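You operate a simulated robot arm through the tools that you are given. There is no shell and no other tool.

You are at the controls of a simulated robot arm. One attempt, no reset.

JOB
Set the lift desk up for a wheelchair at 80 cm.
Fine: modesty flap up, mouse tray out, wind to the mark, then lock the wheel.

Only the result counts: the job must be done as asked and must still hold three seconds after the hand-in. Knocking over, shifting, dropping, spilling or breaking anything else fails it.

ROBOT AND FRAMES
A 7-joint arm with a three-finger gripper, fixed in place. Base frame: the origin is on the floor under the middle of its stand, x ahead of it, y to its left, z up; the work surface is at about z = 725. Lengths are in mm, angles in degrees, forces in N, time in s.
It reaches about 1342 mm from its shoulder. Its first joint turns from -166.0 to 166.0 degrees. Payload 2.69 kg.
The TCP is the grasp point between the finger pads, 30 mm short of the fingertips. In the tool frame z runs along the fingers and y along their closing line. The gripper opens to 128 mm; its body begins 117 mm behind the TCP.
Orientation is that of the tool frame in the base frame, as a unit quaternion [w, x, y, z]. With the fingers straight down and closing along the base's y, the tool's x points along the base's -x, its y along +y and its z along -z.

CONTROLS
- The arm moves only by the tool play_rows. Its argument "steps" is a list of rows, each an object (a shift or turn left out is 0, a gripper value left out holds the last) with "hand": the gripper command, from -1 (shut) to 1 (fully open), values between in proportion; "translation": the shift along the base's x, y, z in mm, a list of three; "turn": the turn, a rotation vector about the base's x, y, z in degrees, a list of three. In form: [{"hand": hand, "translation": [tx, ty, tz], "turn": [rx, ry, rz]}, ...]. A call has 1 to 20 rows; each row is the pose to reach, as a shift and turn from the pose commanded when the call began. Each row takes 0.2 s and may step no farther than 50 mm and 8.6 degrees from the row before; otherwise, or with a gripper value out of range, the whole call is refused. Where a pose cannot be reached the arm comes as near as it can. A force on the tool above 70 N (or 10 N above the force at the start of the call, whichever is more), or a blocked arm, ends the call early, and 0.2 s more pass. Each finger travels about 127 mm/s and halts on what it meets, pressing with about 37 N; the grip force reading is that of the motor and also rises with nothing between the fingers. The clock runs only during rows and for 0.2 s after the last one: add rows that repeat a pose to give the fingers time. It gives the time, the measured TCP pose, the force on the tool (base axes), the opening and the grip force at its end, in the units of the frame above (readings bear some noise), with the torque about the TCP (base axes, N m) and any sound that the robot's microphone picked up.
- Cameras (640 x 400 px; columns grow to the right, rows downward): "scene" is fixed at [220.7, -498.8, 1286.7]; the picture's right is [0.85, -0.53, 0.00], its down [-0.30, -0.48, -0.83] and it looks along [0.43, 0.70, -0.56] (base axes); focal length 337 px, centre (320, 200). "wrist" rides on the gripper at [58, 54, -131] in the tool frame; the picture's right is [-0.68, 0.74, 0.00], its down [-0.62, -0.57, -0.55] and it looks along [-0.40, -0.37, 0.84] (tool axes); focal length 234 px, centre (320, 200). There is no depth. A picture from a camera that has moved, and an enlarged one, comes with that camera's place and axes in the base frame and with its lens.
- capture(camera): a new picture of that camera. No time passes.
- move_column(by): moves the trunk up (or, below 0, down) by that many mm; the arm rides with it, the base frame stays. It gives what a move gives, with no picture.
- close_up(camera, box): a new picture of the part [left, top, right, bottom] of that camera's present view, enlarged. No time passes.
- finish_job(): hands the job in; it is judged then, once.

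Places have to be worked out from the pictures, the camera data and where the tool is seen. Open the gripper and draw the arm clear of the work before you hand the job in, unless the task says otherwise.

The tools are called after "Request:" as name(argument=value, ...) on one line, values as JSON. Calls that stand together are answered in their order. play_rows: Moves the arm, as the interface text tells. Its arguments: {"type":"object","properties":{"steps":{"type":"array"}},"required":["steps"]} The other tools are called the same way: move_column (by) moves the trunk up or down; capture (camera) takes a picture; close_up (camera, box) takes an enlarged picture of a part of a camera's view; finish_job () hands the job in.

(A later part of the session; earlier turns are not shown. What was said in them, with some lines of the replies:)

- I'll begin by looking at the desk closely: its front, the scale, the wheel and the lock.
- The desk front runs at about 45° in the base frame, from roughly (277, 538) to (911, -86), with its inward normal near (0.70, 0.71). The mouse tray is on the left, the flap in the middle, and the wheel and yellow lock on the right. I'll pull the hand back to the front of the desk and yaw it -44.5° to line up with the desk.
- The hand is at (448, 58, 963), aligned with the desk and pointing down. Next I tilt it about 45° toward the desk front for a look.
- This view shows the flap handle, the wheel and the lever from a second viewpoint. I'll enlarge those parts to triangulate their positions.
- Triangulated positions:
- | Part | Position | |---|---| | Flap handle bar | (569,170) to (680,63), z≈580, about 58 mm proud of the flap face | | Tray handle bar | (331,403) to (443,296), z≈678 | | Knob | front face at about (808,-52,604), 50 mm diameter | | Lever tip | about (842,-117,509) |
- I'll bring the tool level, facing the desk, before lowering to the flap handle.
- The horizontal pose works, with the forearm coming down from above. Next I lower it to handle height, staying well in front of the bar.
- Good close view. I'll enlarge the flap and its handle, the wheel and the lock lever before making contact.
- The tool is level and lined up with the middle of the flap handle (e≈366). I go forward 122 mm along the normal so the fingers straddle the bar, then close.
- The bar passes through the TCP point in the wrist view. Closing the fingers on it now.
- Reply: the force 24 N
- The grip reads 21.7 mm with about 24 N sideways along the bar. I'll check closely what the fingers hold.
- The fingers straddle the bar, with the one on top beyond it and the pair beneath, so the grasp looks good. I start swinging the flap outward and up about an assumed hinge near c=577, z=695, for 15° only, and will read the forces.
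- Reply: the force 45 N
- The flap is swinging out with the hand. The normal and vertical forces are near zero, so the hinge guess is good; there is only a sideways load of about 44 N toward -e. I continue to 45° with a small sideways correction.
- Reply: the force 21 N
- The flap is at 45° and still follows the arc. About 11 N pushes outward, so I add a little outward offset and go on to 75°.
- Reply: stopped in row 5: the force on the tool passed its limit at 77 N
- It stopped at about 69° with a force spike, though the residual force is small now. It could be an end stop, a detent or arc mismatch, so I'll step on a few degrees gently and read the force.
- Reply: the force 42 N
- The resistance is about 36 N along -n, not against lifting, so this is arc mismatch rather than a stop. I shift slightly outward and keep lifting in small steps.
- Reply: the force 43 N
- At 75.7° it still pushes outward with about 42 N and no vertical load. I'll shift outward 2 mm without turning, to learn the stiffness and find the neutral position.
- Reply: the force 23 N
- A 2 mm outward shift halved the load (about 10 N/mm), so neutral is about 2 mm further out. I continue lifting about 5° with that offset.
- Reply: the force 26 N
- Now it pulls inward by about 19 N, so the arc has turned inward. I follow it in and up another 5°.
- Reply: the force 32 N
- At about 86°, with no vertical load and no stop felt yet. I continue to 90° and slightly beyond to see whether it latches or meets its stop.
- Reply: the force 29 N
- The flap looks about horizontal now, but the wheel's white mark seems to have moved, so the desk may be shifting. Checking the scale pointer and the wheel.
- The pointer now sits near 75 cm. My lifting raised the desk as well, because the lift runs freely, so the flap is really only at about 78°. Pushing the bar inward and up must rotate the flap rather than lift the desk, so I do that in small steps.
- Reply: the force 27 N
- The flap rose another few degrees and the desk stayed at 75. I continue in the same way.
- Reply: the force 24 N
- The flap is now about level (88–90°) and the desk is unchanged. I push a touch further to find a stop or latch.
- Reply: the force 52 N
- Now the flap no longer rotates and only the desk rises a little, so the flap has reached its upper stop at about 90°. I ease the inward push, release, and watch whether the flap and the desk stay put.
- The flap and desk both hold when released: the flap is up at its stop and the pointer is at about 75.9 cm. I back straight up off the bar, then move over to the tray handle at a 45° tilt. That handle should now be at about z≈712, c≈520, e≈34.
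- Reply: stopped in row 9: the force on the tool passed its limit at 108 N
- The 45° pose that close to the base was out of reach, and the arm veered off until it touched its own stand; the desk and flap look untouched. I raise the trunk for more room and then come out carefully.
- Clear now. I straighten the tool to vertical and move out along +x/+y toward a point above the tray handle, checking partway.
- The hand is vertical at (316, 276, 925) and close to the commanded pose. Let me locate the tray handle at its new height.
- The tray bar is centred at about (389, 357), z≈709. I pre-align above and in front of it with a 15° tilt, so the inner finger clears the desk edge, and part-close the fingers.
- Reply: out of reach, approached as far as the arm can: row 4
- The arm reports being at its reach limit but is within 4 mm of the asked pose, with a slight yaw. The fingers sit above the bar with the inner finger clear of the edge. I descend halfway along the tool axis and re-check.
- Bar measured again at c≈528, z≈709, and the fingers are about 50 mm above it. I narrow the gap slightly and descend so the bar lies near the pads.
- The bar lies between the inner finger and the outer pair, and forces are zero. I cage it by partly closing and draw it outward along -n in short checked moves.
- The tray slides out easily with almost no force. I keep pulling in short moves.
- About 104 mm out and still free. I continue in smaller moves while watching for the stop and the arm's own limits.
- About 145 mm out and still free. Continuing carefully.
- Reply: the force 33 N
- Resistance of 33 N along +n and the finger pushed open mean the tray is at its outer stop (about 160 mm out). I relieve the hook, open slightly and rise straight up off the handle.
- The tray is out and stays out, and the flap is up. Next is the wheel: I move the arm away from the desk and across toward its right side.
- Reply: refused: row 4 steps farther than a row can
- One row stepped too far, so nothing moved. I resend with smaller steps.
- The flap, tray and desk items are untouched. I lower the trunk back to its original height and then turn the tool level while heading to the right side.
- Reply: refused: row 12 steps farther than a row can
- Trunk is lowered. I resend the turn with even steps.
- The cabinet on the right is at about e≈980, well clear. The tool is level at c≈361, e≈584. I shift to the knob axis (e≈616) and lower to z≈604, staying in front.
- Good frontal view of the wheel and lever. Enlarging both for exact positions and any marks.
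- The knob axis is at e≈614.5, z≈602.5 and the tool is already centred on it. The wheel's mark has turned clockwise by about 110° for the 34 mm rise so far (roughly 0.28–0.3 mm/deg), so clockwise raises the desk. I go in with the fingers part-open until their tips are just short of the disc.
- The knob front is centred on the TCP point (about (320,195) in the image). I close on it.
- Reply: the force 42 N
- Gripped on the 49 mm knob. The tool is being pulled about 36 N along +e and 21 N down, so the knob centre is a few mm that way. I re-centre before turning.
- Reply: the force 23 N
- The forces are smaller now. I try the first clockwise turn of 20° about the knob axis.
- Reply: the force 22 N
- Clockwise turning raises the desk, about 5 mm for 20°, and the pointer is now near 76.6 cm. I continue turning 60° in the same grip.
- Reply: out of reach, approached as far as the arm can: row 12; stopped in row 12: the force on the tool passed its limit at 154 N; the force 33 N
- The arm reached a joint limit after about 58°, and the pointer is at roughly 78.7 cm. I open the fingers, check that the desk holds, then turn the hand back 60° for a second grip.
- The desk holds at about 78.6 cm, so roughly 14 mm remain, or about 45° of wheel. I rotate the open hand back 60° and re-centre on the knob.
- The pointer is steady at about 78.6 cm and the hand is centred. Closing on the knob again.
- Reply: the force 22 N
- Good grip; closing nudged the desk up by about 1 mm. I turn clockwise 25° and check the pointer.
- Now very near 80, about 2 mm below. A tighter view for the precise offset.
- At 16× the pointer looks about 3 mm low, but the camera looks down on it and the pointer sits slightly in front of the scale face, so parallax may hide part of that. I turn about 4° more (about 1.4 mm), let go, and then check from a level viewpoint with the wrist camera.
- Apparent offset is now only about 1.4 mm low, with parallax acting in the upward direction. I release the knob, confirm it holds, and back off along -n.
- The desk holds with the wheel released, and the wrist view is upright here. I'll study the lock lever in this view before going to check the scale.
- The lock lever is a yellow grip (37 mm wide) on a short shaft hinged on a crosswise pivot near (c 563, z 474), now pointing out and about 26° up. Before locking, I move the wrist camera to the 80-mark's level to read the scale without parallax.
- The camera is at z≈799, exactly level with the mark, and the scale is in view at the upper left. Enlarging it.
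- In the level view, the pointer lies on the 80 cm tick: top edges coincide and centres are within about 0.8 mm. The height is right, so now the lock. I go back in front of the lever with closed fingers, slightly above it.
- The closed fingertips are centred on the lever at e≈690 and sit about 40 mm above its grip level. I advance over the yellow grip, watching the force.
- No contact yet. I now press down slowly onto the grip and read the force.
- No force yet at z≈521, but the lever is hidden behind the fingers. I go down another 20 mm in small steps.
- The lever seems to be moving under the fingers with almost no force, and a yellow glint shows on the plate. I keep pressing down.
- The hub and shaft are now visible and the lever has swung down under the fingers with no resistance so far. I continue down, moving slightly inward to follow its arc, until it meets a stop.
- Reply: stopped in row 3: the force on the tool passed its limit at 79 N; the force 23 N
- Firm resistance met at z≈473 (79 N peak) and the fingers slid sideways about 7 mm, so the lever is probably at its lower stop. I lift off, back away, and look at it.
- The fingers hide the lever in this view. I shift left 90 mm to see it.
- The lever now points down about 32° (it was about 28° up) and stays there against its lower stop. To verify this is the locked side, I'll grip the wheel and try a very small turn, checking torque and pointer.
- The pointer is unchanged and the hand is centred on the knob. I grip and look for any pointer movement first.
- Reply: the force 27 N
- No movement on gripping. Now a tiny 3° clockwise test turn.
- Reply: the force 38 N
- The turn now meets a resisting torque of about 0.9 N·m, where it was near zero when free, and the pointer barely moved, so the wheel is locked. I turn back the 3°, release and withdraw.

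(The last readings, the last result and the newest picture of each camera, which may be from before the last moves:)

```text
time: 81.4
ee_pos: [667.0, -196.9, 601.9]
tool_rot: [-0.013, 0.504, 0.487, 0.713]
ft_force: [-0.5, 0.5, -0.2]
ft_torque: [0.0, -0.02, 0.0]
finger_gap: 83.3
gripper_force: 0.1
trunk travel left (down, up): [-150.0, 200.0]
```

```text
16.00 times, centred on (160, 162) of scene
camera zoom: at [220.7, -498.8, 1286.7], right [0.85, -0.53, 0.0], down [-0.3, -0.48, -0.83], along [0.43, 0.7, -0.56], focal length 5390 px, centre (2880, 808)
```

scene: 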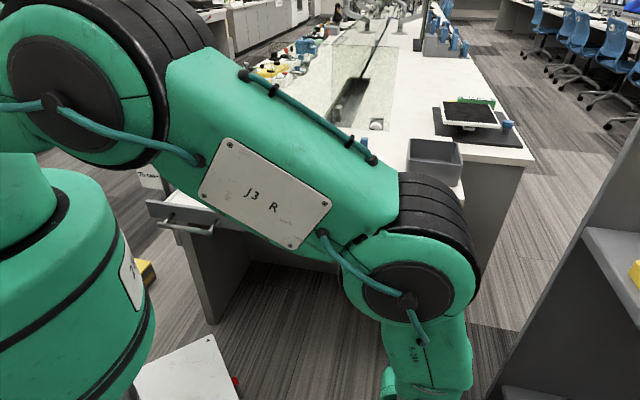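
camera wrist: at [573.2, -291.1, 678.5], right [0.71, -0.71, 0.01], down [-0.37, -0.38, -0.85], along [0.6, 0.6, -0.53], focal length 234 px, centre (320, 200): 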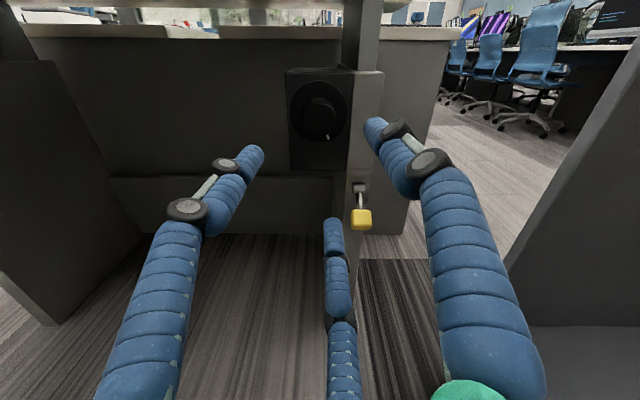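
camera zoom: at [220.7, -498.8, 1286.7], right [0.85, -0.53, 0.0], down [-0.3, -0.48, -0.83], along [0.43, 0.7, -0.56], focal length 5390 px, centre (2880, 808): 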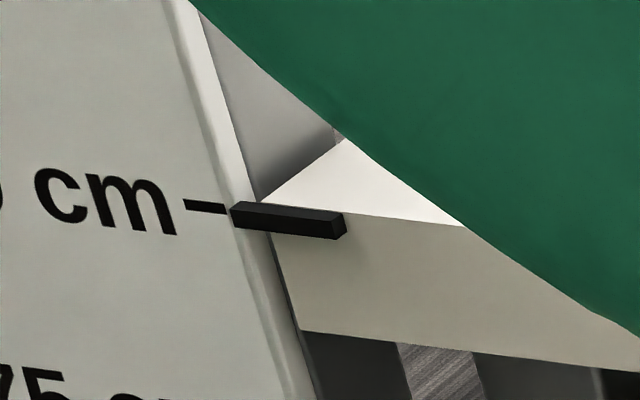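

Released; the pointer is still on the mark and the lever is down. I raise the arm clear of the desk with the gripper open.

Request:
play_rows(steps=[{"hand": 1, "translation": [-5, -5, 44]}, {"translation": [-5, -5, 88]}, {"translation": [-5, -5, 132]}, {"translation": [-5, -5, 176]}, {"translation": [-5, -5, 220]}, {"translation": [-5, -5, 264]}, {"translation": [-5, -5, 308]}, {"translation": [-5, -5, 350]}, {"translation": [-5, -5, 350]}])

Request:
capture(camera="scene")

Request:
capture(camera="wrist")

```text
time: 83.4
ee_pos: [663.2, -200.1, 952.4]
tool_rot: [-0.012, 0.504, 0.487, 0.713]
ft_force: [-0.7, 0.6, 0.9]
ft_torque: [-0.02, 0.01, -0.04]
finger_gap: 128.1
gripper_force: 0.0
trunk travel left (down, up): [-150.0, 200.0]
```

```text
taken
```

scene: 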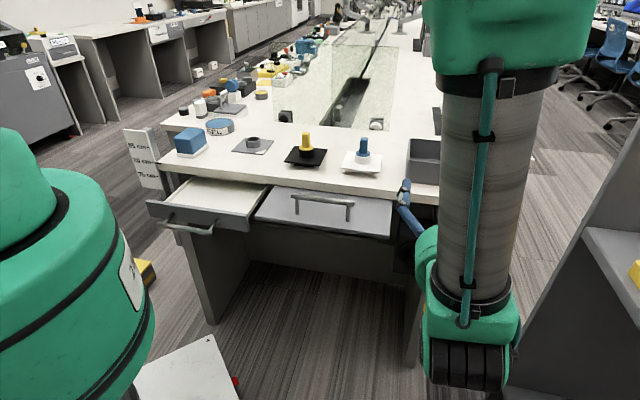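

```text
taken
camera wrist: at [568.4, -295.6, 1028.5], right [0.71, -0.71, 0.01], down [-0.37, -0.38, -0.85], along [0.6, 0.6, -0.53], focal length 234 px, centre (320, 200)
```

wrist: 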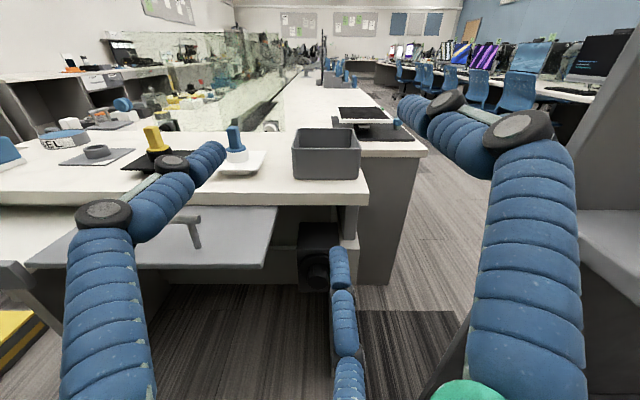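

Everything looks in place. One last close check of the pointer, tray and flap before handing in.

Request:
close_up(camera="scene", box=[144, 152, 176, 172])

Request:
close_up(camera="scene", box=[120, 110, 440, 290])

Request:
close_up(camera="wrist", box=[0, 120, 420, 380])

```text
16.00 times, centred on (160, 162) of scene
camera zoom: at [220.7, -498.8, 1286.7], right [0.85, -0.53, 0.0], down [-0.3, -0.48, -0.83], along [0.43, 0.7, -0.56], focal length 5390 px, centre (2880, 808)
```

zoom: 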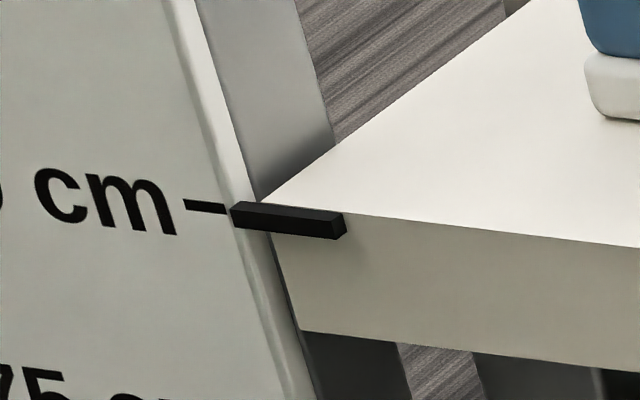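

```text
2.00 times, centred on (280, 200) of scene
camera zoom: at [220.7, -498.8, 1286.7], right [0.85, -0.53, 0.0], down [-0.3, -0.48, -0.83], along [0.43, 0.7, -0.56], focal length 674 px, centre (400, 200)
```

zoom: 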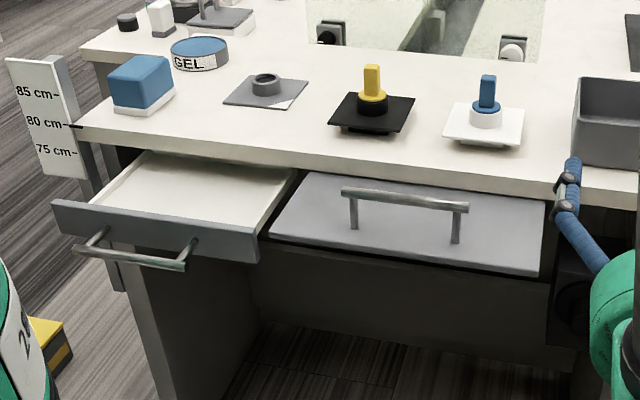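

```text
1.52 times, centred on (210, 250) of wrist
camera zoom: at [568.4, -295.6, 1028.5], right [0.71, -0.71, 0.01], down [-0.37, -0.38, -0.85], along [0.6, 0.6, -0.53], focal length 357 px, centre (488, 124)
```

zoom: 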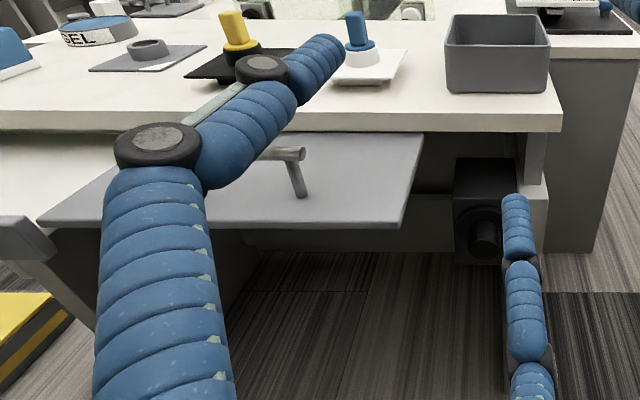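

The flap is up and level, the tray is fully out, the pointer is on the 80 cm mark, and the wheel is locked. The items on the desk are undisturbed, and the arm is clear with the gripper open. Handing in.

Request:
finish_job()

```text
The job is handed in.
```

The lift desk is set for a wheelchair at 80 cm and the job is handed in. I don't have the judge's result.

- **Modesty flap:** up and level at its stop, and it stayed there after I let go.
- **Mouse tray:** pulled out about 160 mm to its stop.
- **Height:** the pointer sits on the 80 cm mark, within about 1 mm when read from a level view. Lifting the flap also raised the desk by about 34 mm; I wound the rest with the wheel.
- **Lock:** the yellow lever is down against its stop. A 3° test turn of the wheel met firm resistance and the pointer barely moved, so I turned it back.

On the way to the tray, the arm hit its reach limit and touched its own stand. The desk, flap and loose items looked unchanged afterwards, and the items on the desktop looked undisturbed in the last pictures. The arm is clear of the desk with the gripper open.
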